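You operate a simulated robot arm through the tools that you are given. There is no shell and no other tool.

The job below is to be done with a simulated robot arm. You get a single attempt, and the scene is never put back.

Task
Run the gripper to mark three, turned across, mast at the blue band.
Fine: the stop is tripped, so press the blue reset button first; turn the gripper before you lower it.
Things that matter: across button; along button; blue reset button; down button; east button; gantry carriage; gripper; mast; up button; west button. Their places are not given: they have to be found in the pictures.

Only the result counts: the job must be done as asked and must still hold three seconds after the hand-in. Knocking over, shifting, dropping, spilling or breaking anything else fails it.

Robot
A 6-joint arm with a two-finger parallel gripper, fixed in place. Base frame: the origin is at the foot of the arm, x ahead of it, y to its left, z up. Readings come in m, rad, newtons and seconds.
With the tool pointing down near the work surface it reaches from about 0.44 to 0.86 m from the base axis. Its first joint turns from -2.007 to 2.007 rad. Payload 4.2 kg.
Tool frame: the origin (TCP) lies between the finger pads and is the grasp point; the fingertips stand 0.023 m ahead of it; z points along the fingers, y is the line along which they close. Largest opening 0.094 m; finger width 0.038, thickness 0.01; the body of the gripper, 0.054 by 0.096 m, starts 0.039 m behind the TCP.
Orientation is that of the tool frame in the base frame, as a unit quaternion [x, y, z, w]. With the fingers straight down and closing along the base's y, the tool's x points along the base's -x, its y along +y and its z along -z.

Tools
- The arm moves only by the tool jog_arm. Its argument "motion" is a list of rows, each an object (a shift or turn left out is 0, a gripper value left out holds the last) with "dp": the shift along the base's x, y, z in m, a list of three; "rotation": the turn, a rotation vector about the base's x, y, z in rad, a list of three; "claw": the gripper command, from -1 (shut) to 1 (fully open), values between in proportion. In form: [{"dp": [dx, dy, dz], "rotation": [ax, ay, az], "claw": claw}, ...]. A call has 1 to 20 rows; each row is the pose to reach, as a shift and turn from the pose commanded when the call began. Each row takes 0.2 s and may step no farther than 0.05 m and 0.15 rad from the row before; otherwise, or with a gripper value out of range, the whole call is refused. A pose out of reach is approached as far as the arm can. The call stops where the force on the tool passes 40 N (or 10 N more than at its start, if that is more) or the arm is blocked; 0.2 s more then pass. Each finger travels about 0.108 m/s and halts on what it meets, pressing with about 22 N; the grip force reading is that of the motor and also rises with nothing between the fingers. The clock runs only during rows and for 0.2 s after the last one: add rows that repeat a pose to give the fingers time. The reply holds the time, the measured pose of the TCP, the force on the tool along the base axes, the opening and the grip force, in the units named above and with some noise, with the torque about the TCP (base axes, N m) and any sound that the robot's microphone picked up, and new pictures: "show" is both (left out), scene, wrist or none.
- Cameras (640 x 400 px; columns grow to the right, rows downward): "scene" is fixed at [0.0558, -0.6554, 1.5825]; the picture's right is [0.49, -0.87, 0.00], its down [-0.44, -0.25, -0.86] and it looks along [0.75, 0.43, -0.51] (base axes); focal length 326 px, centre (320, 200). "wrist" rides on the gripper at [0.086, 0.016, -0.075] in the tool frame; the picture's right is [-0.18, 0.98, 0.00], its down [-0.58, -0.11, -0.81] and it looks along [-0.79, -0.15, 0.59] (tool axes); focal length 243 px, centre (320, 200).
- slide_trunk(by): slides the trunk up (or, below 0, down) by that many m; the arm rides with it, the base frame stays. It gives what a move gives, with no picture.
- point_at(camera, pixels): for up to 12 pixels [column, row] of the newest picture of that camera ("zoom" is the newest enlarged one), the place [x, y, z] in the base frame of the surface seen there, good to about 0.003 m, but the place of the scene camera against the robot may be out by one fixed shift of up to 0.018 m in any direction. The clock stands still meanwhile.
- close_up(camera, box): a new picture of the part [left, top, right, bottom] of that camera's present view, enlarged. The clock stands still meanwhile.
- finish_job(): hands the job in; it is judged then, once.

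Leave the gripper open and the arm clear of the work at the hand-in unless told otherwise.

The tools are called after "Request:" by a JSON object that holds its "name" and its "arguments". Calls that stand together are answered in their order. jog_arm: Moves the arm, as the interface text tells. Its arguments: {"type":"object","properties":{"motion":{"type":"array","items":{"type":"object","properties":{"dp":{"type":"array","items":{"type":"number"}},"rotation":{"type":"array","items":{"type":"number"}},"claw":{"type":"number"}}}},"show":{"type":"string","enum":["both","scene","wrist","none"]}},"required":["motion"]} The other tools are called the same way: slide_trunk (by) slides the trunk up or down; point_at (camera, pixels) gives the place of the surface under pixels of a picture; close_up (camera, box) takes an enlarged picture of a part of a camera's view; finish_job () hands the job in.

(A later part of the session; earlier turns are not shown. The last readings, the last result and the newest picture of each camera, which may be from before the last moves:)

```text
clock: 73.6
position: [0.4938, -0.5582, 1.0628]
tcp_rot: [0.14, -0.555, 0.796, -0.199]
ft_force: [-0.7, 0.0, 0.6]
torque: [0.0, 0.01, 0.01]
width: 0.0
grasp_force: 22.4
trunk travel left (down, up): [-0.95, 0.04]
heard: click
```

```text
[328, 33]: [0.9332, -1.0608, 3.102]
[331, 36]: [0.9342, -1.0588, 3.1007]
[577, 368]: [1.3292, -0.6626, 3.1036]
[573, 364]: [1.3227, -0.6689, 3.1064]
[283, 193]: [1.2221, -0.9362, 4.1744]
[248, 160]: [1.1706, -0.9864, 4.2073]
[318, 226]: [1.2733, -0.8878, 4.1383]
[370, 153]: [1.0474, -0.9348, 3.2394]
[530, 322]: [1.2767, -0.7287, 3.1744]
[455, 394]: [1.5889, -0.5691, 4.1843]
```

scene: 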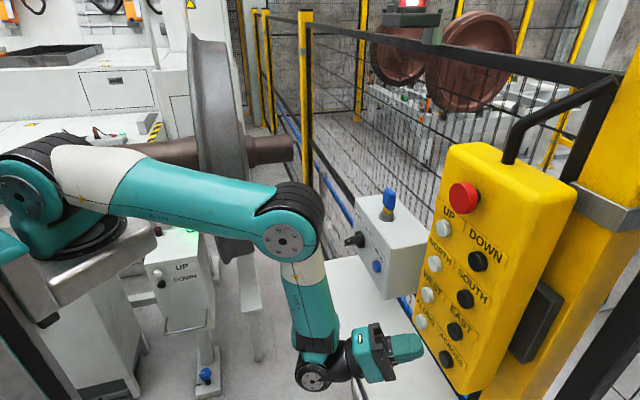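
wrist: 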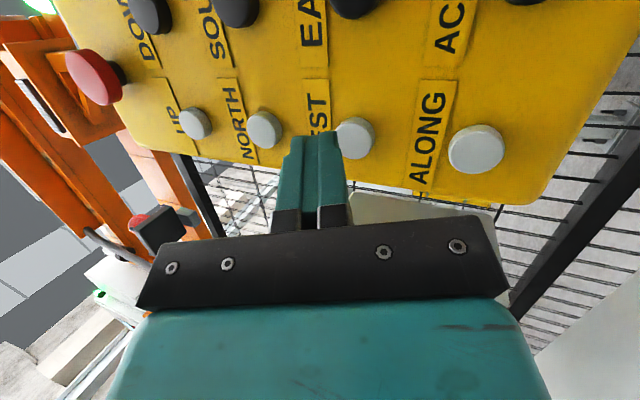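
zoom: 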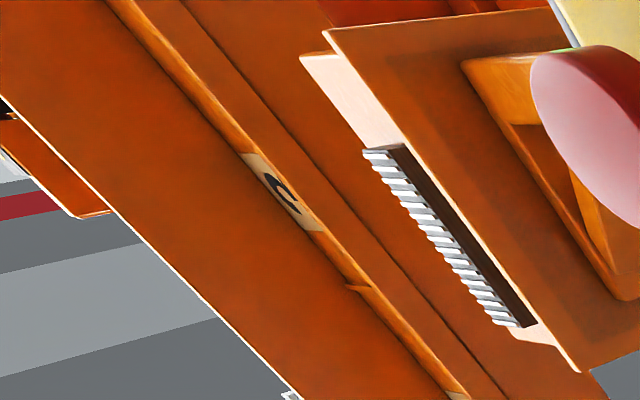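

The body's near edge now runs from s≈-0.090 to 0.471, centre 0.191, against mark 3's plate centre at about 0.20 – about 1 cm off, within my measuring error. Next the turn: I lower the trunk 0.08 m so ACROSS (0.495,-0.667,0.990) comes into reach.

Request:
{"name": "slide_trunk", "arguments": {"by": -0.08}}

Request:
{"name": "jog_arm", "arguments": {"motion": [{"dp": [-0.02, -0.02, 0.002]}, {"dp": [-0.04, -0.04, 0.004]}, {"dp": [-0.0585, -0.0592, 0.006]}, {"dp": [-0.0585, -0.0592, 0.006]}], "show": "wrist"}}

```text
clock: 74.8
position: [0.4934, -0.5581, 0.9836]
tcp_rot: [0.141, -0.554, 0.796, -0.199]
ft_force: [0.1, -0.4, -0.1]
torque: [0.02, 0.0, -0.03]
width: 0.0
grasp_force: 22.8
trunk travel left (down, up): [-0.87, 0.12]
```

```text
clock: 75.8
position: [0.4359, -0.6161, 0.9881]
tcp_rot: [0.14, -0.555, 0.795, -0.2]
ft_force: [-0.5, 0.2, 0.6]
torque: [0.01, 0.02, 0.04]
width: 0.0
grasp_force: 22.4
trunk travel left (down, up): [-0.87, 0.12]
```

wrist: 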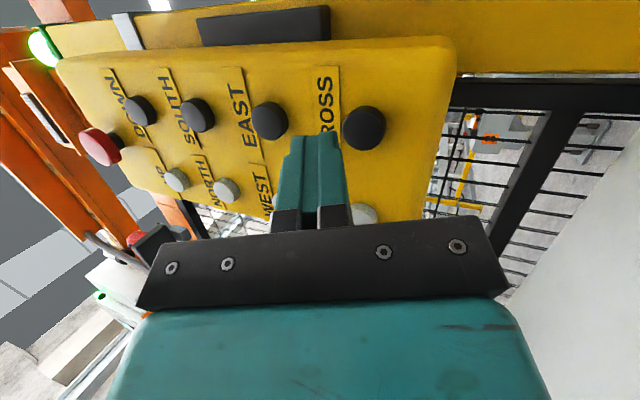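

Request:
{"name": "point_at", "arguments": {"camera": "wrist", "pixels": [[364, 128], [355, 118], [374, 138], [270, 121]]}}

```text
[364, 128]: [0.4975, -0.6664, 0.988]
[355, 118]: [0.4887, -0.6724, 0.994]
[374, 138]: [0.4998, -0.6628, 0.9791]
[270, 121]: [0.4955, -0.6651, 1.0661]
```

ACROSS cap at (0.497,-0.667,0.988), well aligned. I press ACROSS for three rows, release and look.

Request:
{"name": "jog_arm", "arguments": {"motion": [{"dp": [0.0141, -0.0141, 0]}, {"dp": [0.0276, -0.0276, 0]}, {"dp": [0.0346, -0.0346, 0]}, {"dp": [0.0403, -0.0403, 0]}, {"dp": [0.0403, -0.0403, 0]}, {"dp": [0.0403, -0.0403, 0]}, {"dp": [0.0198, -0.0198, 0]}, {"dp": [0, 0, 0]}], "show": "wrist"}}

Request:
{"name": "close_up", "arguments": {"camera": "wrist", "box": [0, 0, 4, 240]}}

```text
clock: 77.5
position: [0.437, -0.6192, 0.9902]
tcp_rot: [0.142, -0.554, 0.796, -0.2]
ft_force: [1.5, 0.1, -0.5]
torque: [0.0, 0.0, -0.01]
width: 0.0
grasp_force: 21.9
trunk travel left (down, up): [-0.87, 0.12]
heard: click
```

wrist: 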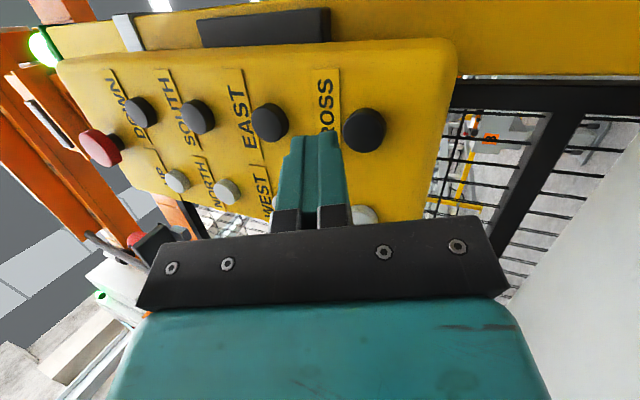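

```text
1.67 times, centred on (2, 120) of wrist
```

zoom: 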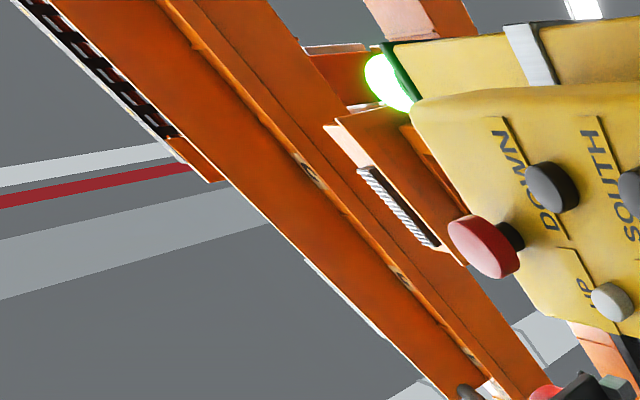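

A click was heard. I zoom on the gripper to see whether it turned.

Request:
{"name": "close_up", "arguments": {"camera": "wrist", "box": [0, 50, 90, 170]}}

Request:
{"name": "point_at", "arguments": {"camera": "zoom", "pixels": [[240, 110], [470, 390], [190, 120], [330, 200], [400, 290], [280, 130]]}}

```text
3.33 times, centred on (45, 110) of wrist
```

zoom: 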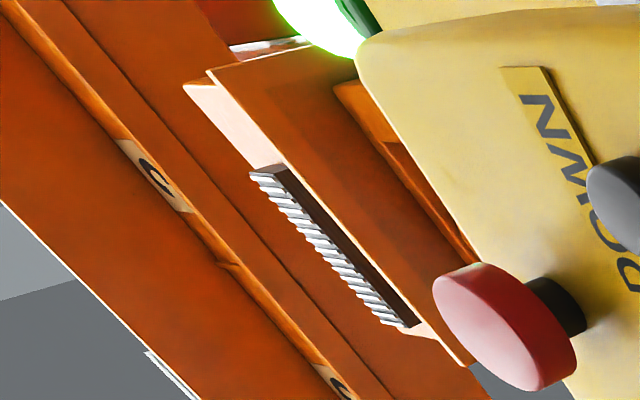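

```text
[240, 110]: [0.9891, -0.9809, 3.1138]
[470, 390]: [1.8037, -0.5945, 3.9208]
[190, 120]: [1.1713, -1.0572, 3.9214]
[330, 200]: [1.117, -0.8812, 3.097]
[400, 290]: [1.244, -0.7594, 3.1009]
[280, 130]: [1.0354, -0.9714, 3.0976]
```

The body looks unturned after the short press. I hold ACROSS longer (about 2 s) and compare.

Request:
{"name": "jog_arm", "arguments": {"motion": [{"dp": [0.0141, -0.0141, 0]}, {"dp": [0.0276, -0.0276, 0]}, {"dp": [0.0346, -0.0346, 0]}, {"dp": [0.0403, -0.0403, 0]}, {"dp": [0.0403, -0.0403, 0]}, {"dp": [0.0403, -0.0403, 0]}, {"dp": [0.0403, -0.0403, 0]}, {"dp": [0.0403, -0.0403, 0]}, {"dp": [0.0403, -0.0403, 0]}, {"dp": [0.0403, -0.0403, 0]}, {"dp": [0.0403, -0.0403, 0]}, {"dp": [0.0403, -0.0403, 0]}, {"dp": [0.0403, -0.0403, 0]}, {"dp": [0.0198, -0.0198, 0]}, {"dp": [0, 0, 0]}], "show": "wrist"}}

Request:
{"name": "close_up", "arguments": {"camera": "wrist", "box": [0, 50, 90, 170]}}

```text
clock: 80.8
position: [0.4344, -0.6166, 0.9893]
tcp_rot: [0.141, -0.553, 0.796, -0.201]
ft_force: [-0.3, -0.5, -0.1]
torque: [-0.02, 0.01, 0.02]
width: 0.0002
grasp_force: 22.1
trunk travel left (down, up): [-0.87, 0.12]
heard: click
```

wrist: 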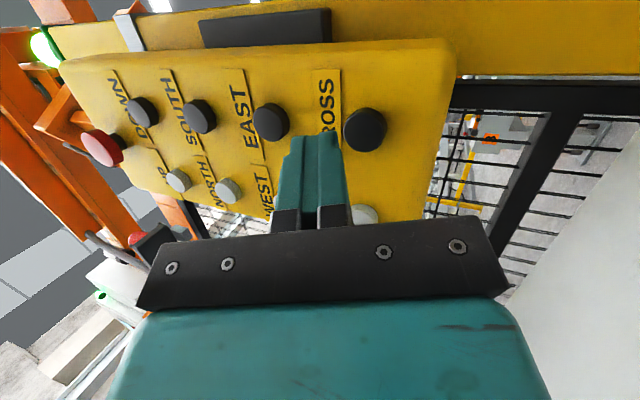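

```text
3.33 times, centred on (45, 110) of wrist
```

zoom: 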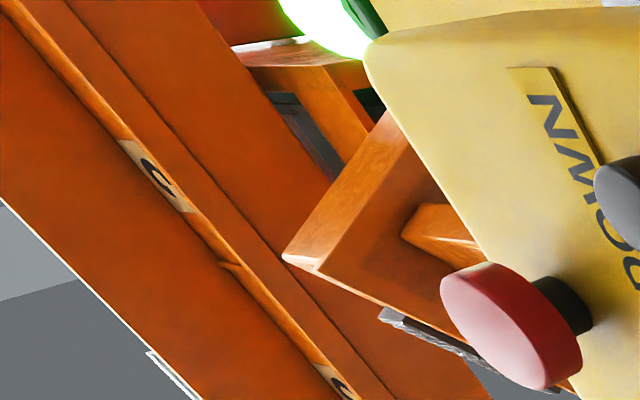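

It has turned partly now. I measure the plate's edge to find its present angle.

Request:
{"name": "point_at", "arguments": {"camera": "zoom", "pixels": [[318, 262], [290, 258], [400, 315], [430, 325], [350, 210], [385, 150], [330, 250], [370, 180], [410, 200], [300, 85]]}}

Request:
{"name": "close_up", "arguments": {"camera": "wrist", "box": [0, 0, 4, 240]}}

```text
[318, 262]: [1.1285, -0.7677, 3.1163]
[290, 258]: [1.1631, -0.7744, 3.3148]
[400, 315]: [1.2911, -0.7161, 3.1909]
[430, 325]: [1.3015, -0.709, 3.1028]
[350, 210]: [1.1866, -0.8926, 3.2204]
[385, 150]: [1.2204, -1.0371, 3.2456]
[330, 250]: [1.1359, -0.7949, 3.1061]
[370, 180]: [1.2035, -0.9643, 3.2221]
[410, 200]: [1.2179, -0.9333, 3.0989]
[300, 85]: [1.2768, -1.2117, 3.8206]
```

```text
1.67 times, centred on (2, 120) of wrist
```

zoom: 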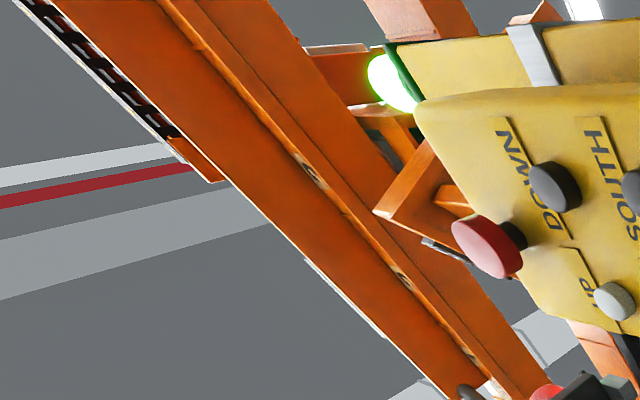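

The plate's edges are now at azimuths 19° and -71°, so it has turned about 26° of the 90°. I keep holding ACROSS for about 2.6 s more.

Request:
{"name": "jog_arm", "arguments": {"motion": [{"dp": [0.0141, -0.0141, 0]}, {"dp": [0.0276, -0.0276, 0]}, {"dp": [0.0346, -0.0346, 0]}, {"dp": [0.0403, -0.0403, 0]}, {"dp": [0.0403, -0.0403, 0]}, {"dp": [0.0403, -0.0403, 0]}, {"dp": [0.0403, -0.0403, 0]}, {"dp": [0.0403, -0.0403, 0]}, {"dp": [0.0403, -0.0403, 0]}, {"dp": [0.0403, -0.0403, 0]}, {"dp": [0.0403, -0.0403, 0]}, {"dp": [0.0403, -0.0403, 0]}, {"dp": [0.0403, -0.0403, 0]}, {"dp": [0.0403, -0.0403, 0]}, {"dp": [0.0403, -0.0403, 0]}, {"dp": [0.0403, -0.0403, 0]}, {"dp": [0.0198, -0.0198, 0]}, {"dp": [0, 0, 0]}], "show": "wrist"}}

Request:
{"name": "close_up", "arguments": {"camera": "wrist", "box": [0, 0, 4, 240]}}

```text
clock: 84.5
position: [0.4347, -0.6156, 0.9883]
tcp_rot: [0.141, -0.554, 0.796, -0.199]
ft_force: [-0.5, -0.2, 0.4]
torque: [-0.01, 0.01, 0.0]
width: 0.0
grasp_force: 22.3
trunk travel left (down, up): [-0.87, 0.12]
heard: click
```

wrist: 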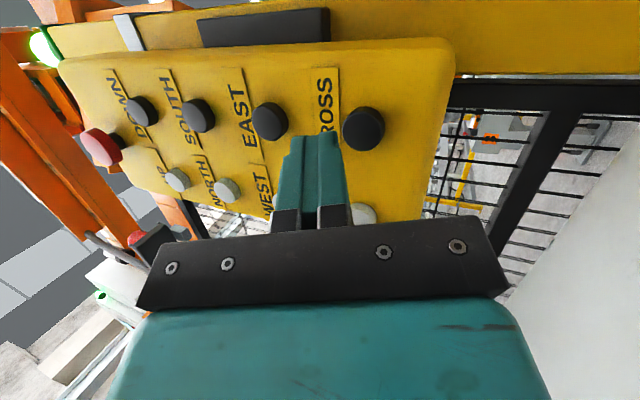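

```text
1.67 times, centred on (2, 120) of wrist
```

zoom: 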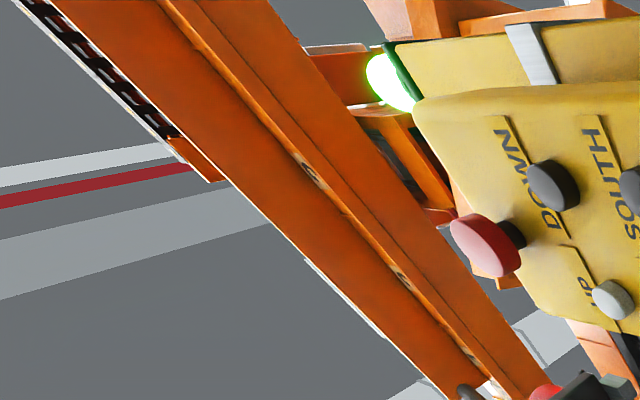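

It turned much further and is now hidden behind the pendant. I go back to the lookout to measure it.

Request:
{"name": "jog_arm", "arguments": {"motion": [{"dp": [0.005, 0.035, 0.02]}, {"dp": [0.02, 0.06, 0.05]}, {"dp": [0.04, 0.08, 0.085]}, {"dp": [0.06, 0.1, 0.12]}, {"dp": [0.075, 0.115, 0.16]}, {"dp": [0.095, 0.126, 0.195]}, {"dp": [0.105, 0.13, 0.21]}, {"dp": [0.105, 0.13, 0.21]}], "show": "wrist"}}

Request:
{"name": "close_up", "arguments": {"camera": "wrist", "box": [0, 0, 4, 240]}}

Request:
{"name": "close_up", "arguments": {"camera": "wrist", "box": [0, 0, 320, 4]}}

```text
clock: 86.3
position: [0.5383, -0.4868, 1.1977]
tcp_rot: [0.141, -0.555, 0.795, -0.2]
ft_force: [0.0, -0.6, -0.2]
torque: [0.0, -0.02, 0.0]
width: 0.0
grasp_force: 22.1
out of reach, approached as far as the arm can: row 1, 2, 3, 4, 5, 6
trunk travel left (down, up): [-0.87, 0.12]
```

wrist: 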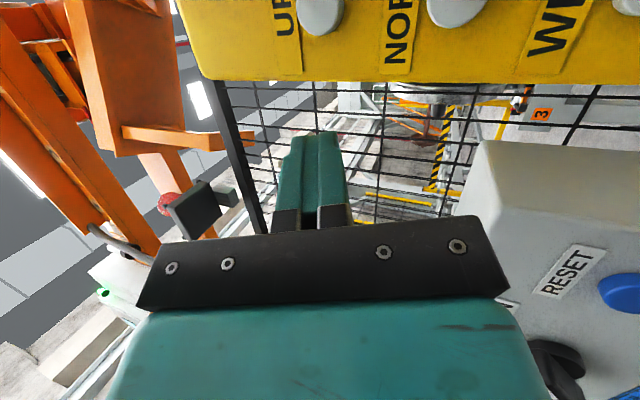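

```text
1.67 times, centred on (2, 120) of wrist
```

zoom: 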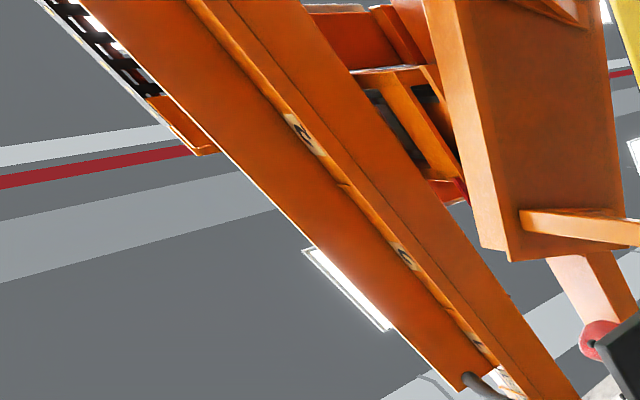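

```text
2.00 times, centred on (160, 2) of wrist
```

zoom: 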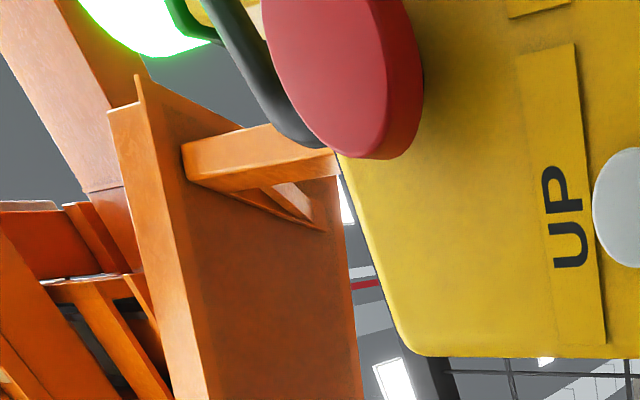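

The plate now lies mostly along the beam and the mast frame is visible. I measure plate edges and parts of the mast.

Request:
{"name": "close_up", "arguments": {"camera": "wrist", "box": [0, 0, 120, 130]}}

Request:
{"name": "point_at", "arguments": {"camera": "zoom", "pixels": [[290, 100], [340, 250], [370, 370], [395, 390], [450, 100], [500, 300], [300, 60], [350, 200], [385, 340], [220, 260], [170, 200], [250, 330]]}}

```text
3.08 times, centred on (60, 65) of wrist
```

zoom: 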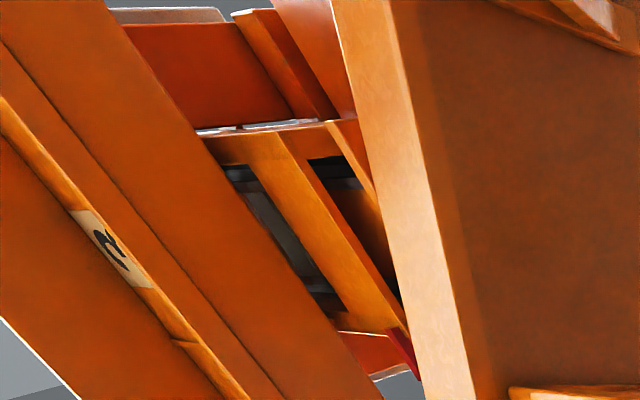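

```text
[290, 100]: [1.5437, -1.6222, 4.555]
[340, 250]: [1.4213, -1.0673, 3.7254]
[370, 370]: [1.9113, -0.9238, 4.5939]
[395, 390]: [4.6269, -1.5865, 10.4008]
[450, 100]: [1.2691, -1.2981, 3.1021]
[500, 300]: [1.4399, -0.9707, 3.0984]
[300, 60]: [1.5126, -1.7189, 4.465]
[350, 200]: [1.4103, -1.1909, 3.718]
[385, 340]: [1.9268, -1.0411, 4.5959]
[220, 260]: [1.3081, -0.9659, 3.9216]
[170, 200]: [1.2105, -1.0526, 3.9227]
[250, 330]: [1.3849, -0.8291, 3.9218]
```

I measure points along the plate's long near edge for its angle.

Request:
{"name": "point_at", "arguments": {"camera": "zoom", "pixels": [[403, 50], [420, 130], [436, 210], [455, 300], [470, 370], [380, 100], [400, 200], [430, 330], [415, 340], [620, 40]]}}

Request:
{"name": "close_up", "arguments": {"camera": "wrist", "box": [40, 80, 260, 210]}}

Request:
{"name": "point_at", "arguments": {"camera": "zoom", "pixels": [[210, 215], [195, 205], [400, 205], [180, 100], [260, 100], [330, 60], [400, 60], [300, 150], [470, 180], [590, 175]]}}

```text
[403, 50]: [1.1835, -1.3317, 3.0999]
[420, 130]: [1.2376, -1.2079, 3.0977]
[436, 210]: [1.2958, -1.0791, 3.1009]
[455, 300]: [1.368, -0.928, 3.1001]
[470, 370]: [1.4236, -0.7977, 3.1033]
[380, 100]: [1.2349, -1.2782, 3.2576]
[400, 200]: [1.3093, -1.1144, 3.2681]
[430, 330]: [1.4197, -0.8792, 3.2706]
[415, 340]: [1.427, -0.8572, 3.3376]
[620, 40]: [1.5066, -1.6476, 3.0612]
```

```text
2.91 times, centred on (150, 145) of wrist
```

zoom: 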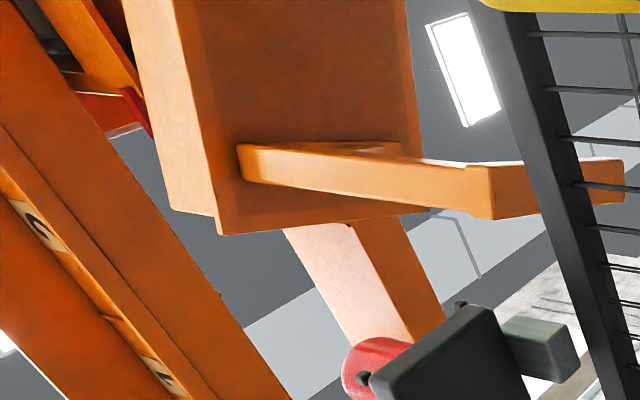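

```text
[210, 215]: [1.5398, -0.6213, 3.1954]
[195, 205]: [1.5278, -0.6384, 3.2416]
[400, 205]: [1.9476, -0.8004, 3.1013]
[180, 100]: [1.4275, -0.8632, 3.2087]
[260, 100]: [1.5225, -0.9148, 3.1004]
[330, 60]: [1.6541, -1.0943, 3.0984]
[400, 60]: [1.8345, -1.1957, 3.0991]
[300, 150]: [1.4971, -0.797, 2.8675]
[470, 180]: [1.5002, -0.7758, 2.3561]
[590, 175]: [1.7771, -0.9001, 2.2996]
```

The long edge is at azimuth 66°, i.e. turned about 69° of 90°. I also notice a red patch on the mast at about (86,114). I look at it closer, and at the mast above the plate.

Request:
{"name": "close_up", "arguments": {"camera": "wrist", "box": [60, 85, 110, 125]}}

Request:
{"name": "point_at", "arguments": {"camera": "zoom", "pixels": [[300, 250], [320, 200], [250, 150], [200, 250], [330, 300]]}}

Request:
{"name": "close_up", "arguments": {"camera": "wrist", "box": [0, 20, 80, 110]}}

Request:
{"name": "point_at", "arguments": {"camera": "zoom", "pixels": [[260, 150], [330, 180], [370, 300], [200, 60], [300, 240], [420, 330], [340, 120], [240, 230]]}}

```text
10.00 times, centred on (85, 105) of wrist
```

zoom: 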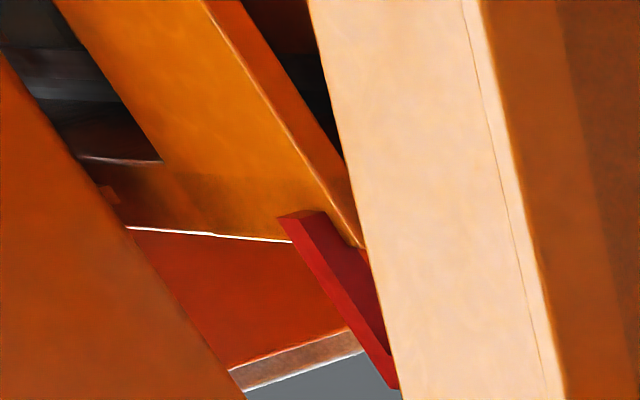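

```text
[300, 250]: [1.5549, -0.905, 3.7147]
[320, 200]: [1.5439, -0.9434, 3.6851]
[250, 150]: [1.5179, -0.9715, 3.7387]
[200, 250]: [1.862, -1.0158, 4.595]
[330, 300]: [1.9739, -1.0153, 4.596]
```

```text
4.44 times, centred on (40, 65) of wrist
```

zoom: 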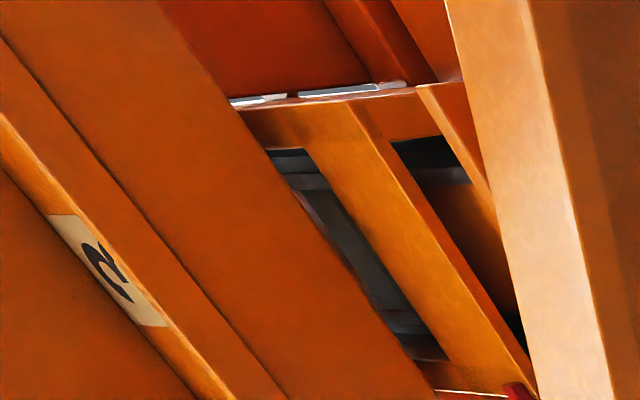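

```text
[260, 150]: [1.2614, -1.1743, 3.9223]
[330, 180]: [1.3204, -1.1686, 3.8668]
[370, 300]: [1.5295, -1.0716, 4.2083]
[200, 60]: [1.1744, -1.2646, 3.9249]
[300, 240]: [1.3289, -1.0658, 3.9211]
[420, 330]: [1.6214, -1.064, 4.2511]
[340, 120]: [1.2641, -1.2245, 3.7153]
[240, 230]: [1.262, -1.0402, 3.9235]
```

There is a fixed orange frame at z≈3.72 around a grey mast, with a red pointer on it at about (1.555,-0.905,3.715); the mast's bands will pass that pointer. First I finish the turn: back to the ACROSS standoff.

Request:
{"name": "jog_arm", "arguments": {"motion": [{"dp": [-0.01, -0.004, -0.03]}, {"dp": [-0.025, -0.015, -0.07]}, {"dp": [-0.042, -0.03, -0.11]}, {"dp": [-0.06, -0.05, -0.145]}, {"dp": [-0.08, -0.07, -0.175]}, {"dp": [-0.095, -0.1, -0.2]}, {"dp": [-0.1038, -0.1292, -0.2097]}, {"dp": [-0.1038, -0.1292, -0.2097]}], "show": "wrist"}}

Request:
{"name": "point_at", "arguments": {"camera": "wrist", "pixels": [[364, 128], [270, 121]]}}

```text
clock: 88.2
position: [0.4353, -0.6193, 0.9893]
tcp_rot: [0.141, -0.555, 0.795, -0.199]
ft_force: [0.7, -0.9, 0.5]
torque: [-0.01, -0.04, -0.03]
width: 0.0001
grasp_force: 21.8
out of reach, approached as far as the arm can: row 1, 2, 3, 4, 5
trunk travel left (down, up): [-0.87, 0.12]
```

wrist: 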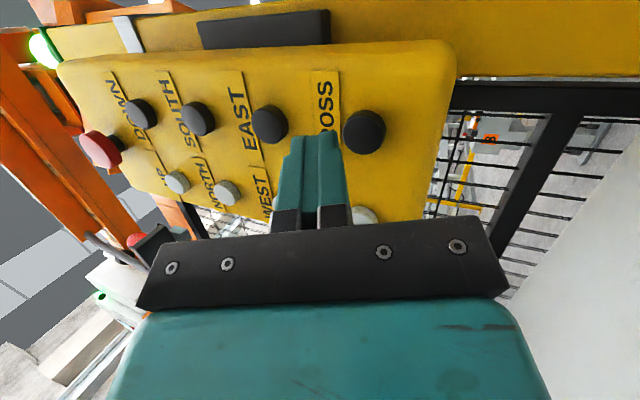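

```text
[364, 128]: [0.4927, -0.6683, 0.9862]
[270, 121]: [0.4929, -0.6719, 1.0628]
```

Back at the standoff. I hold ACROSS for eight rows (≈1.65 s, expected ~17°).

Request:
{"name": "jog_arm", "arguments": {"motion": [{"dp": [0.0141, -0.0131, 0]}, {"dp": [0.0266, -0.0256, 0]}, {"dp": [0.0336, -0.0326, 0]}, {"dp": [0.0393, -0.0383, 0]}, {"dp": [0.0393, -0.0383, 0]}, {"dp": [0.0393, -0.0383, 0]}, {"dp": [0.0393, -0.0383, 0]}, {"dp": [0.0393, -0.0383, 0]}, {"dp": [0.0393, -0.0383, 0]}, {"dp": [0.0393, -0.0383, 0]}, {"dp": [0.0393, -0.0383, 0]}, {"dp": [0.0188, -0.0178, 0]}, {"dp": [0, 0, 0]}], "show": "none"}}

Request:
{"name": "jog_arm", "arguments": {"motion": [{"dp": [0.005, 0.035, 0.02]}, {"dp": [0.02, 0.06, 0.05]}, {"dp": [0.04, 0.08, 0.085]}, {"dp": [0.06, 0.1, 0.12]}, {"dp": [0.075, 0.115, 0.16]}, {"dp": [0.095, 0.126, 0.195]}, {"dp": [0.105, 0.13, 0.21]}, {"dp": [0.105, 0.13, 0.21]}], "show": "wrist"}}

Request:
{"name": "close_up", "arguments": {"camera": "wrist", "box": [0, 0, 120, 130]}}

```text
clock: 91.0
position: [0.4353, -0.6164, 0.9915]
tcp_rot: [0.141, -0.554, 0.796, -0.2]
ft_force: [0.7, 0.8, -0.5]
torque: [-0.02, -0.01, -0.02]
width: 0.0
grasp_force: 21.9
trunk travel left (down, up): [-0.87, 0.12]
heard: click
```

```text
clock: 92.8
position: [0.5416, -0.4855, 1.1999]
tcp_rot: [0.141, -0.554, 0.796, -0.2]
ft_force: [0.9, -0.2, 0.5]
torque: [0.01, -0.02, 0.01]
width: 0.0
grasp_force: 21.6
out of reach, approached as far as the arm can: row 2, 3, 4, 5, 6
trunk travel left (down, up): [-0.87, 0.12]
```

wrist: 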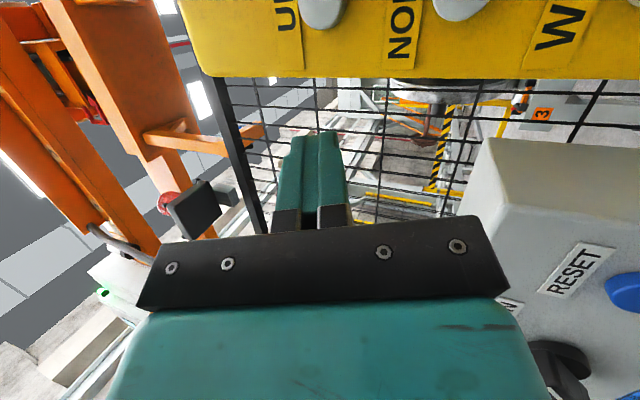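

```text
3.08 times, centred on (60, 65) of wrist
```

zoom: 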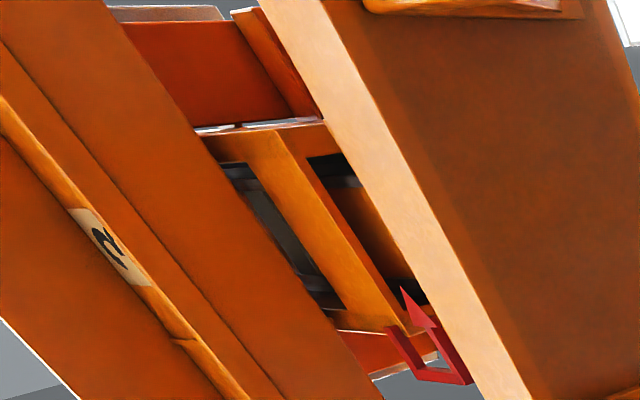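

The red bracket is an arrow pointer on the frame. I measure the plate's long edge again.

Request:
{"name": "point_at", "arguments": {"camera": "zoom", "pixels": [[340, 30], [372, 90], [410, 160], [450, 235], [490, 310], [520, 365], [360, 120], [430, 250], [405, 295], [420, 320], [462, 376], [400, 345]]}}

```text
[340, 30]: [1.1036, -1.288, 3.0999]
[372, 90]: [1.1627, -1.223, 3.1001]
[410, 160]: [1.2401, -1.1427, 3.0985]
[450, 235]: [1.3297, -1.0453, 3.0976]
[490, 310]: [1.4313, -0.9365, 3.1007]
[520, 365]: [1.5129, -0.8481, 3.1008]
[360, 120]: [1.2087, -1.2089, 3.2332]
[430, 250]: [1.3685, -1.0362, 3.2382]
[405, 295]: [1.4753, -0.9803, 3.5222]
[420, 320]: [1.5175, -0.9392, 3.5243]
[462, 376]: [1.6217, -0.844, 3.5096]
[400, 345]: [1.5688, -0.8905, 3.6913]
```

The long edge is at azimuth 47.1° while the beam runs at about 45.1°: about 2° remain. I go back and give ACROSS a two-row tap.

Request:
{"name": "jog_arm", "arguments": {"motion": [{"dp": [-0.01, -0.004, -0.03]}, {"dp": [-0.025, -0.015, -0.07]}, {"dp": [-0.042, -0.03, -0.11]}, {"dp": [-0.06, -0.05, -0.145]}, {"dp": [-0.08, -0.07, -0.175]}, {"dp": [-0.095, -0.1, -0.2]}, {"dp": [-0.1063, -0.1305, -0.211]}, {"dp": [-0.1063, -0.1305, -0.211]}], "show": "none"}}

Request:
{"name": "jog_arm", "arguments": {"motion": [{"dp": [0.0141, -0.0141, 0]}, {"dp": [0.0276, -0.0276, 0]}, {"dp": [0.0346, -0.0346, 0]}, {"dp": [0.0403, -0.0403, 0]}, {"dp": [0.0403, -0.0403, 0]}, {"dp": [0.0198, -0.0198, 0]}, {"dp": [0, 0, 0]}], "show": "none"}}

Request:
{"name": "jog_arm", "arguments": {"motion": [{"dp": [0.005, 0.035, 0.02]}, {"dp": [0.02, 0.06, 0.05]}, {"dp": [0.04, 0.08, 0.085]}, {"dp": [0.06, 0.1, 0.12]}, {"dp": [0.075, 0.115, 0.16]}, {"dp": [0.095, 0.126, 0.195]}, {"dp": [0.105, 0.13, 0.21]}, {"dp": [0.105, 0.13, 0.21]}], "show": "wrist"}}

Request:
{"name": "close_up", "arguments": {"camera": "wrist", "box": [0, 0, 120, 130]}}

```text
clock: 94.5
position: [0.4352, -0.6176, 0.9892]
tcp_rot: [0.141, -0.555, 0.795, -0.2]
ft_force: [-0.2, 0.0, 0.4]
torque: [0.01, -0.01, 0.0]
width: 0.0
grasp_force: 22.0
out of reach, approached as far as the arm can: row 1, 2, 3, 4, 5
trunk travel left (down, up): [-0.87, 0.12]
```

```text
clock: 96.2
position: [0.4361, -0.6181, 0.9894]
tcp_rot: [0.141, -0.554, 0.796, -0.2]
ft_force: [0.3, -0.4, -0.8]
torque: [-0.02, -0.01, 0.03]
width: 0.0
grasp_force: 21.8
trunk travel left (down, up): [-0.87, 0.12]
heard: click
```

```text
clock: 98.0
position: [0.5393, -0.4883, 1.1983]
tcp_rot: [0.141, -0.555, 0.795, -0.2]
ft_force: [-0.2, -0.3, 0.2]
torque: [-0.05, -0.03, -0.04]
width: 0.0001
grasp_force: 21.6
out of reach, approached as far as the arm can: row 2, 3, 4, 5
trunk travel left (down, up): [-0.87, 0.12]
```

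wrist: 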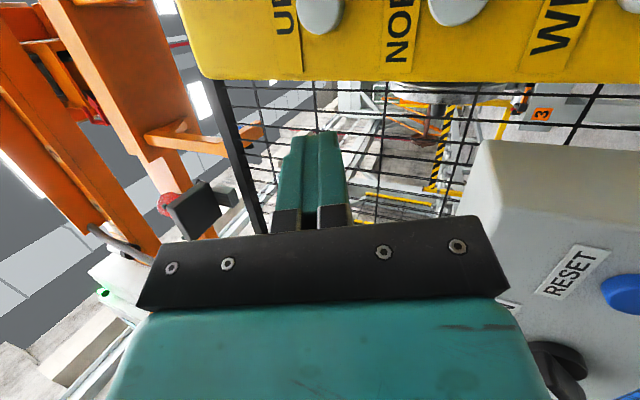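

```text
3.08 times, centred on (60, 65) of wrist
```

zoom: 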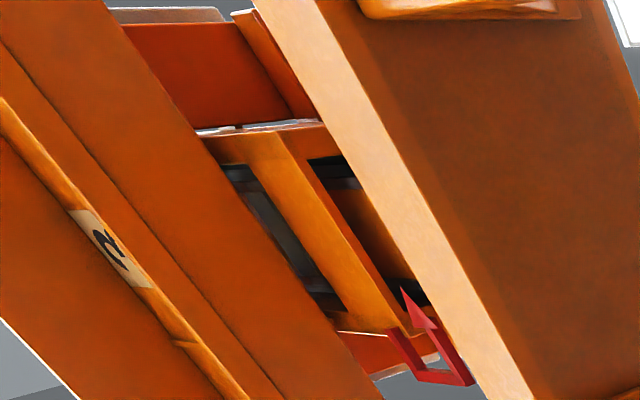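

Request:
{"name": "point_at", "arguments": {"camera": "zoom", "pixels": [[330, 20], [365, 85], [405, 157], [450, 238], [490, 312], [525, 378], [580, 60], [634, 90], [102, 243], [90, 228]]}}

Request:
{"name": "close_up", "arguments": {"camera": "wrist", "box": [0, 0, 320, 4]}}

Request:
{"name": "close_up", "arguments": {"camera": "wrist", "box": [80, 90, 260, 210]}}

Request:
{"name": "point_at", "arguments": {"camera": "zoom", "pixels": [[275, 205], [262, 195], [350, 210], [365, 205], [250, 140], [290, 170], [340, 180]]}}

```text
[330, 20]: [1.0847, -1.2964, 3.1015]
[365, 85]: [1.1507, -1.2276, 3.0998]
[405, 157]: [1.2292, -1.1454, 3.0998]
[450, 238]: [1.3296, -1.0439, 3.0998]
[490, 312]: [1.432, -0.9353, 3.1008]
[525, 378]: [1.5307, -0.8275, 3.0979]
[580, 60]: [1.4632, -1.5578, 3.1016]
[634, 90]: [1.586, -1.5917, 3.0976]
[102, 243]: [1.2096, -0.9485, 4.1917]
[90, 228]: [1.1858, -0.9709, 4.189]
```

```text
2.00 times, centred on (160, 2) of wrist
```

zoom: 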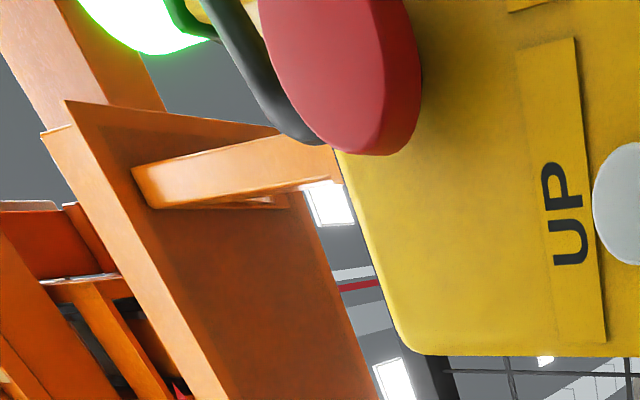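

```text
3.33 times, centred on (170, 150) of wrist
```

zoom: 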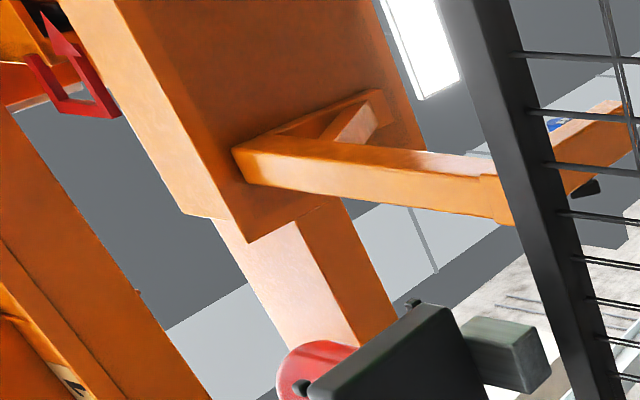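

```text
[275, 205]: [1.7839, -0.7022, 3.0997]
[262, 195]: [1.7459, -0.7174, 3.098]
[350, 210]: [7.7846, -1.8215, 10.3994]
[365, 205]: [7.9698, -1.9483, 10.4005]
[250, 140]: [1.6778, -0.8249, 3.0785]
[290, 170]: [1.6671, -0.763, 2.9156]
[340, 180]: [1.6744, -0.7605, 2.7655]
```

The long edge is now at about 46.2°, within ~1° of the beam direction – across as asked. I check the plate's centre along the beam from its end corners.

Request:
{"name": "point_at", "arguments": {"camera": "zoom", "pixels": [[248, 237], [244, 228], [252, 234], [190, 212], [225, 218]]}}

Request:
{"name": "close_up", "arguments": {"camera": "wrist", "box": [0, 0, 320, 4]}}

Request:
{"name": "point_at", "arguments": {"camera": "zoom", "pixels": [[70, 105], [74, 110], [46, 140], [60, 115], [140, 170], [200, 140], [290, 195], [280, 205]]}}

```text
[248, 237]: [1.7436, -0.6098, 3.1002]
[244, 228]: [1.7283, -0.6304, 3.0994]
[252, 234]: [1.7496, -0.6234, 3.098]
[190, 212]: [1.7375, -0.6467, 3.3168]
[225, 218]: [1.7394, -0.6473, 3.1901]
```

```text
2.00 times, centred on (160, 2) of wrist
```

zoom: 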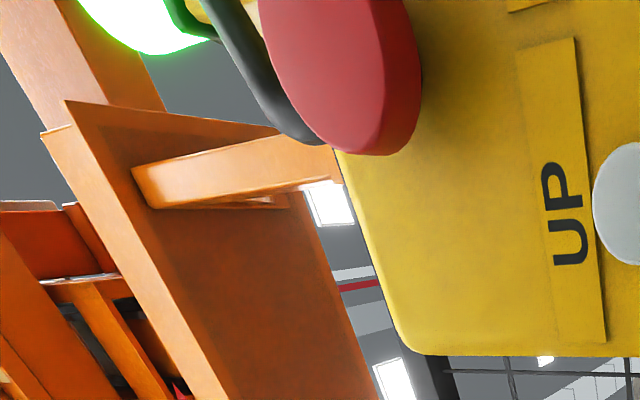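

```text
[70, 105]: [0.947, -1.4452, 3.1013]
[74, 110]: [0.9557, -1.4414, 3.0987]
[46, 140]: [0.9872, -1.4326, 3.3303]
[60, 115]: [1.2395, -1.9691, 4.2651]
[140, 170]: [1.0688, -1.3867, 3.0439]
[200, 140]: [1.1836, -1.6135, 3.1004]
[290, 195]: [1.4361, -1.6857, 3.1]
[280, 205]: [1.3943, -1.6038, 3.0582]
```

From the corners before and after the turn, the turning axis comes out at s≈0.216 (±0.01), mark 3 at about 0.195. I check the carriage's own ends (at z≈4.6) as another measure of its centre.

Request:
{"name": "close_up", "arguments": {"camera": "wrist", "box": [0, 0, 120, 130]}}

Request:
{"name": "point_at", "arguments": {"camera": "zoom", "pixels": [[140, 30], [200, 28], [228, 26], [160, 60], [345, 340], [372, 366], [400, 358], [360, 350], [240, 15], [265, 60], [165, 12], [215, 12]]}}

Request:
{"name": "point_at", "arguments": {"camera": "zoom", "pixels": [[210, 145], [225, 150], [300, 130], [320, 130], [345, 318], [400, 325], [380, 325], [260, 160], [375, 300], [68, 211], [150, 286], [109, 249]]}}

```text
3.08 times, centred on (60, 65) of wrist
```

zoom: 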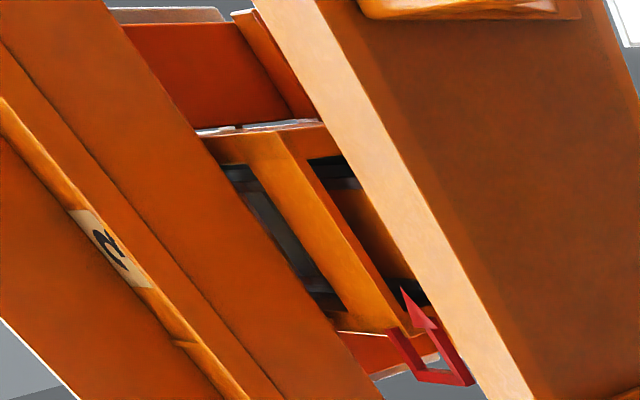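

```text
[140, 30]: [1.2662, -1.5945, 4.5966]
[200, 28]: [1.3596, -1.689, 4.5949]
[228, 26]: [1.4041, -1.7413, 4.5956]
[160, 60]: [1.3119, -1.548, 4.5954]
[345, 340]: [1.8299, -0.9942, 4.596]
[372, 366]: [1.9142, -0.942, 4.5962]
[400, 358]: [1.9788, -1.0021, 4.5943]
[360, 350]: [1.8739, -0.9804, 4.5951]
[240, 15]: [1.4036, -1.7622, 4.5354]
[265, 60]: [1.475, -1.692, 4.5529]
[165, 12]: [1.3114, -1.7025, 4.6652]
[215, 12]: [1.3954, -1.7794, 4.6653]
```

```text
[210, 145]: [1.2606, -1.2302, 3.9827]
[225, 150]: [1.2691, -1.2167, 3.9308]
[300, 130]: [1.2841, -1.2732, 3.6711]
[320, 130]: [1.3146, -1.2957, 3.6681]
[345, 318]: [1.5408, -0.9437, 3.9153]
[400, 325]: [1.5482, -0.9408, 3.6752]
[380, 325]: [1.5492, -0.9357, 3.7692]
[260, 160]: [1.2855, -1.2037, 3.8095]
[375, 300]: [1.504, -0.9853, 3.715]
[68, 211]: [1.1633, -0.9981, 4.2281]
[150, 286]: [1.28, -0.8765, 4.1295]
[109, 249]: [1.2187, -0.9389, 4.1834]
```

Mark 3's plate centre reads s≈0.20; the carriage centre and turning axis read 0.216-0.235. So about 2-2.5 cm remain toward EAST. I go to the EAST standoff for a two-row tap.

Request:
{"name": "jog_arm", "arguments": {"motion": [{"dp": [-0.01, -0.008, -0.025]}, {"dp": [-0.025, -0.02, -0.055]}, {"dp": [-0.045, -0.04, -0.085]}, {"dp": [-0.065, -0.065, -0.11]}, {"dp": [-0.085, -0.095, -0.13]}, {"dp": [-0.1047, -0.1298, -0.1352]}, {"dp": [-0.1047, -0.1298, -0.1352]}], "show": "wrist"}}

Request:
{"name": "point_at", "arguments": {"camera": "wrist", "pixels": [[350, 116], [355, 120], [475, 120]]}}

```text
clock: 99.5
position: [0.4358, -0.6176, 1.0622]
tcp_rot: [0.14, -0.555, 0.795, -0.2]
ft_force: [0.6, 0.2, 0.1]
torque: [0.0, 0.01, -0.02]
width: 0.0
grasp_force: 22.9
out of reach, approached as far as the arm can: row 1, 2, 3, 4
trunk travel left (down, up): [-0.87, 0.12]
```

wrist: 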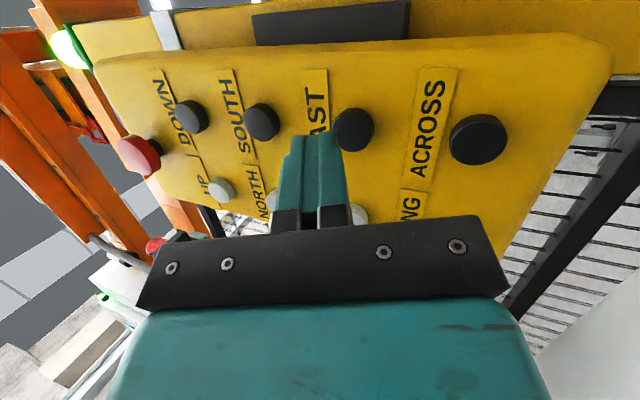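

```text
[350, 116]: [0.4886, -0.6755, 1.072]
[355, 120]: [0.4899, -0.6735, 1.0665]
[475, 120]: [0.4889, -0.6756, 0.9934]
```

Aligned at EAST. A two-row tap now.

Request:
{"name": "jog_arm", "arguments": {"motion": [{"dp": [0.0135, -0.0141, 0.001]}, {"dp": [0.0255, -0.0266, 0.001]}, {"dp": [0.0318, -0.0333, 0.001]}, {"dp": [0.0376, -0.0393, 0.001]}, {"dp": [0.0376, -0.0393, 0.001]}, {"dp": [0.0198, -0.0198, 0]}, {"dp": [0, 0, 0]}], "show": "none"}}

Request:
{"name": "jog_arm", "arguments": {"motion": [{"dp": [0.005, 0.035, 0.015]}, {"dp": [0.02, 0.06, 0.035]}, {"dp": [0.04, 0.08, 0.06]}, {"dp": [0.06, 0.1, 0.085]}, {"dp": [0.08, 0.115, 0.11]}, {"dp": [0.105, 0.13, 0.137]}, {"dp": [0.105, 0.13, 0.137]}], "show": "wrist"}}

Request:
{"name": "close_up", "arguments": {"camera": "wrist", "box": [0, 0, 120, 130]}}

```text
clock: 101.2
position: [0.4364, -0.618, 1.0621]
tcp_rot: [0.141, -0.555, 0.795, -0.2]
ft_force: [-0.7, -0.1, -1.2]
torque: [0.0, -0.04, -0.02]
width: 0.0001
grasp_force: 21.4
trunk travel left (down, up): [-0.87, 0.12]
heard: click
```

```text
clock: 102.8
position: [0.5414, -0.4862, 1.2]
tcp_rot: [0.142, -0.554, 0.796, -0.199]
ft_force: [0.1, 0.2, -0.4]
torque: [-0.04, 0.0, 0.02]
width: 0.0
grasp_force: 21.8
out of reach, approached as far as the arm can: row 2, 3, 4, 5
trunk travel left (down, up): [-0.87, 0.12]
```

wrist: 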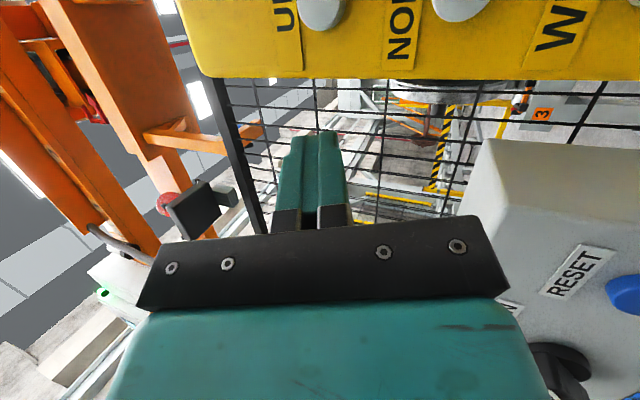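

```text
3.08 times, centred on (60, 65) of wrist
```

zoom: 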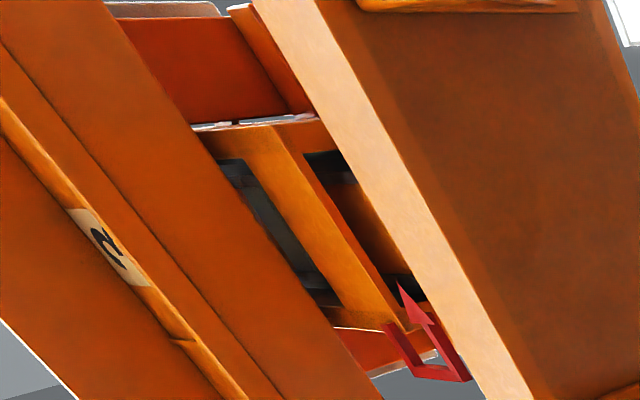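

Request:
{"name": "point_at", "arguments": {"camera": "zoom", "pixels": [[134, 26], [196, 24], [222, 22], [369, 364], [398, 355], [108, 249], [68, 211], [150, 286], [330, 20], [525, 378], [365, 85], [400, 322]]}}

Request:
{"name": "close_up", "arguments": {"camera": "wrist", "box": [80, 90, 260, 210]}}

Request:
{"name": "point_at", "arguments": {"camera": "zoom", "pixels": [[248, 237], [245, 230], [240, 225], [250, 232]]}}

Request:
{"name": "close_up", "arguments": {"camera": "wrist", "box": [0, 0, 320, 4]}}

Request:
{"name": "point_at", "arguments": {"camera": "zoom", "pixels": [[70, 103], [74, 108], [66, 98], [72, 112]]}}

```text
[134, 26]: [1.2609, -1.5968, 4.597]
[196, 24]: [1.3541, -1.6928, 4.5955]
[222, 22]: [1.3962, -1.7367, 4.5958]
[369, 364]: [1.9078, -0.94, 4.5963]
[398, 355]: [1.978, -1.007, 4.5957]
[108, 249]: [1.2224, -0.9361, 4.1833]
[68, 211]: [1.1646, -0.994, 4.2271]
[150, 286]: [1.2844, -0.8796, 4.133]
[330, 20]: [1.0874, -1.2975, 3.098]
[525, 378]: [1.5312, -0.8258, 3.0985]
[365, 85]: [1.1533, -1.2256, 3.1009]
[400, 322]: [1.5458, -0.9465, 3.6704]
```

```text
3.33 times, centred on (170, 150) of wrist
```

zoom: 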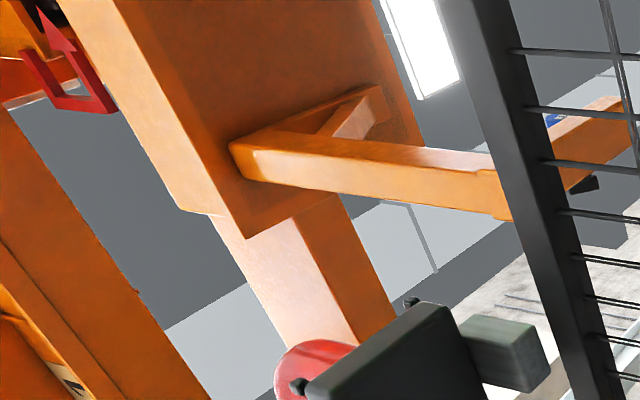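

```text
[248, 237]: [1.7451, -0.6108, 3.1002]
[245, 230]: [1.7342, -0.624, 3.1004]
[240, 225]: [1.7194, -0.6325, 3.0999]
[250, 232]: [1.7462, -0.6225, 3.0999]
```

```text
2.00 times, centred on (160, 2) of wrist
```

zoom: 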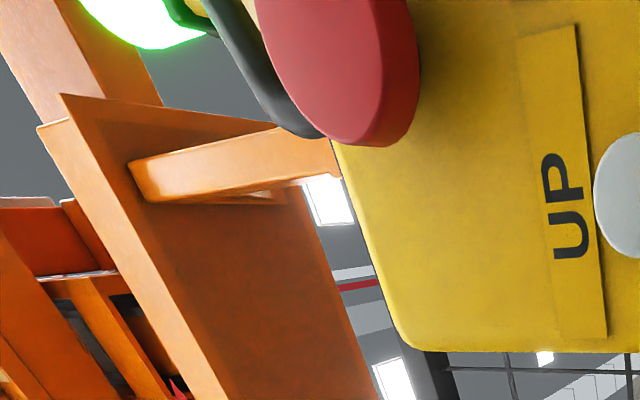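

```text
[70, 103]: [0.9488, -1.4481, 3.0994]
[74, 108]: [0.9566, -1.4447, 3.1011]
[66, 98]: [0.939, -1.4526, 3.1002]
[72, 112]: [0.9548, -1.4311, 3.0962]
```

The two-row tap moved it only ~0.6 cm; by axis the gripper is now within about 1 cm of mark 3. I'll recheck once the mast is visible. Next: lowering. I raise the trunk 0.11 m so that DOWN (z≈1.223) comes into easy reach, then go to its standoff from below.

Request:
{"name": "slide_trunk", "arguments": {"by": 0.11}}

Request:
{"name": "jog_arm", "arguments": {"motion": [{"dp": [-0.01, -0.01, -0.04]}, {"dp": [-0.02, -0.02, -0.085]}, {"dp": [-0.04, -0.04, -0.115]}, {"dp": [-0.065, -0.065, -0.13]}, {"dp": [-0.085, -0.095, -0.13]}, {"dp": [-0.1054, -0.125, -0.11]}, {"dp": [-0.1054, -0.1305, -0.09]}, {"dp": [-0.1054, -0.1305, -0.09]}], "show": "both"}}

```text
clock: 104.2
position: [0.5418, -0.4869, 1.3089]
tcp_rot: [0.141, -0.554, 0.796, -0.2]
ft_force: [-0.6, 0.2, 0.1]
torque: [-0.02, 0.01, 0.02]
width: 0.0
grasp_force: 22.4
trunk travel left (down, up): [-0.98, 0.01]
```

```text
clock: 106.0
position: [0.4387, -0.6185, 1.2179]
tcp_rot: [0.141, -0.555, 0.795, -0.2]
ft_force: [-0.4, 0.2, 0.3]
torque: [0.03, -0.03, 0.0]
width: 0.0003
grasp_force: 21.5
out of reach, approached as far as the arm can: row 1, 2, 3, 4
trunk travel left (down, up): [-0.98, 0.01]
```

scene: 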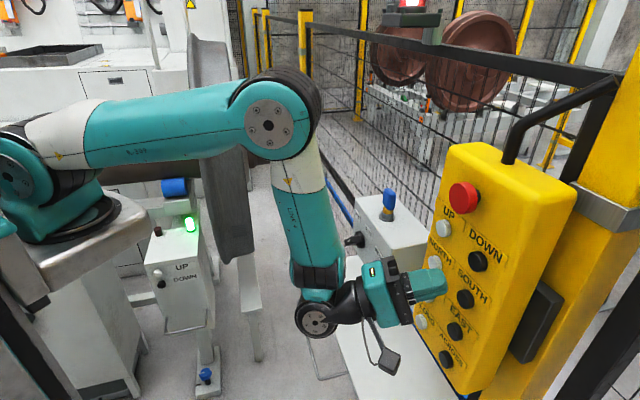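
wrist: 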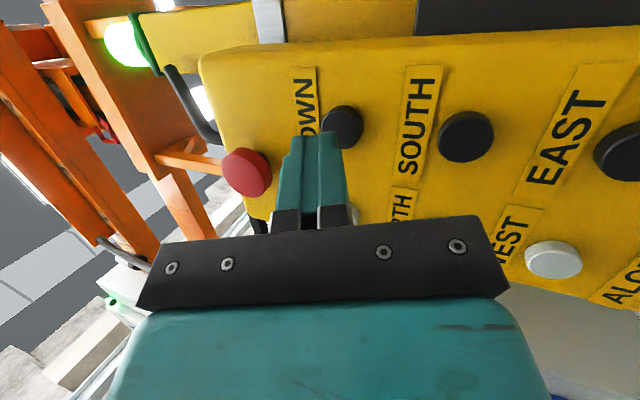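

At the DOWN standoff; its cap is at (344,127). I measure it and the red stop to be sure of clearance.

Request:
{"name": "point_at", "arguments": {"camera": "wrist", "pixels": [[344, 127], [335, 118], [354, 137], [246, 172], [262, 185]]}}

Request:
{"name": "close_up", "arguments": {"camera": "wrist", "box": [0, 0, 4, 240]}}

```text
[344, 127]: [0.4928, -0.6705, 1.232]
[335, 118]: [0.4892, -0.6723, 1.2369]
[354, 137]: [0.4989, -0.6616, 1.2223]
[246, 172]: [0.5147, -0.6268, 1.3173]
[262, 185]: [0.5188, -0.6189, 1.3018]
```

```text
1.67 times, centred on (2, 120) of wrist
```

zoom: 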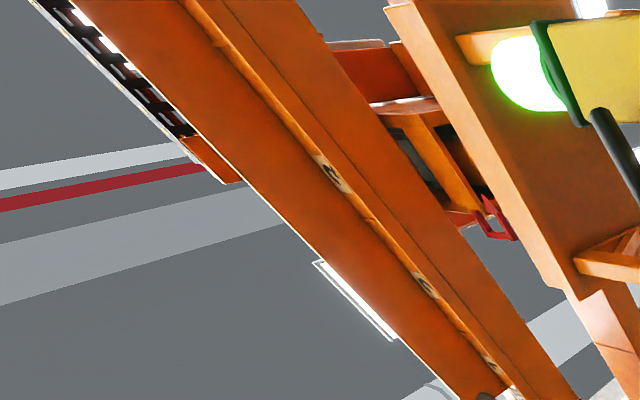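

DOWN cap at (0.493,-0.668,1.228). I hold DOWN for six rows (~1.25 s), release, and look.

Request:
{"name": "jog_arm", "arguments": {"motion": [{"dp": [0.0141, -0.0141, 0.002]}, {"dp": [0.024, -0.024, 0.004]}, {"dp": [0.0311, -0.0311, 0.004]}, {"dp": [0.0364, -0.0364, 0.004]}, {"dp": [0.0364, -0.0364, 0.004]}, {"dp": [0.0364, -0.0364, 0.004]}, {"dp": [0.0364, -0.0364, 0.004]}, {"dp": [0.0364, -0.0364, 0.004]}, {"dp": [0.0364, -0.0364, 0.004]}, {"dp": [0.0198, -0.0198, 0.002]}, {"dp": [0, 0, 0]}], "show": "wrist"}}

Request:
{"name": "close_up", "arguments": {"camera": "wrist", "box": [0, 0, 4, 240]}}

```text
clock: 108.4
position: [0.438, -0.6182, 1.2223]
tcp_rot: [0.142, -0.555, 0.795, -0.199]
ft_force: [0.4, -0.4, -0.4]
torque: [-0.03, -0.01, 0.01]
width: 0.0002
grasp_force: 22.4
trunk travel left (down, up): [-0.98, 0.01]
heard: click
```

wrist: 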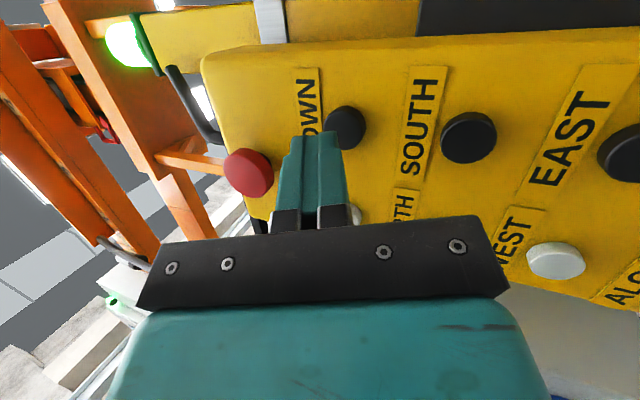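

```text
1.67 times, centred on (2, 120) of wrist
```

zoom: 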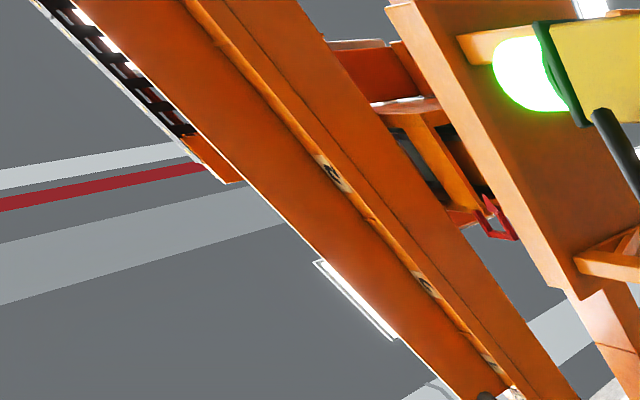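

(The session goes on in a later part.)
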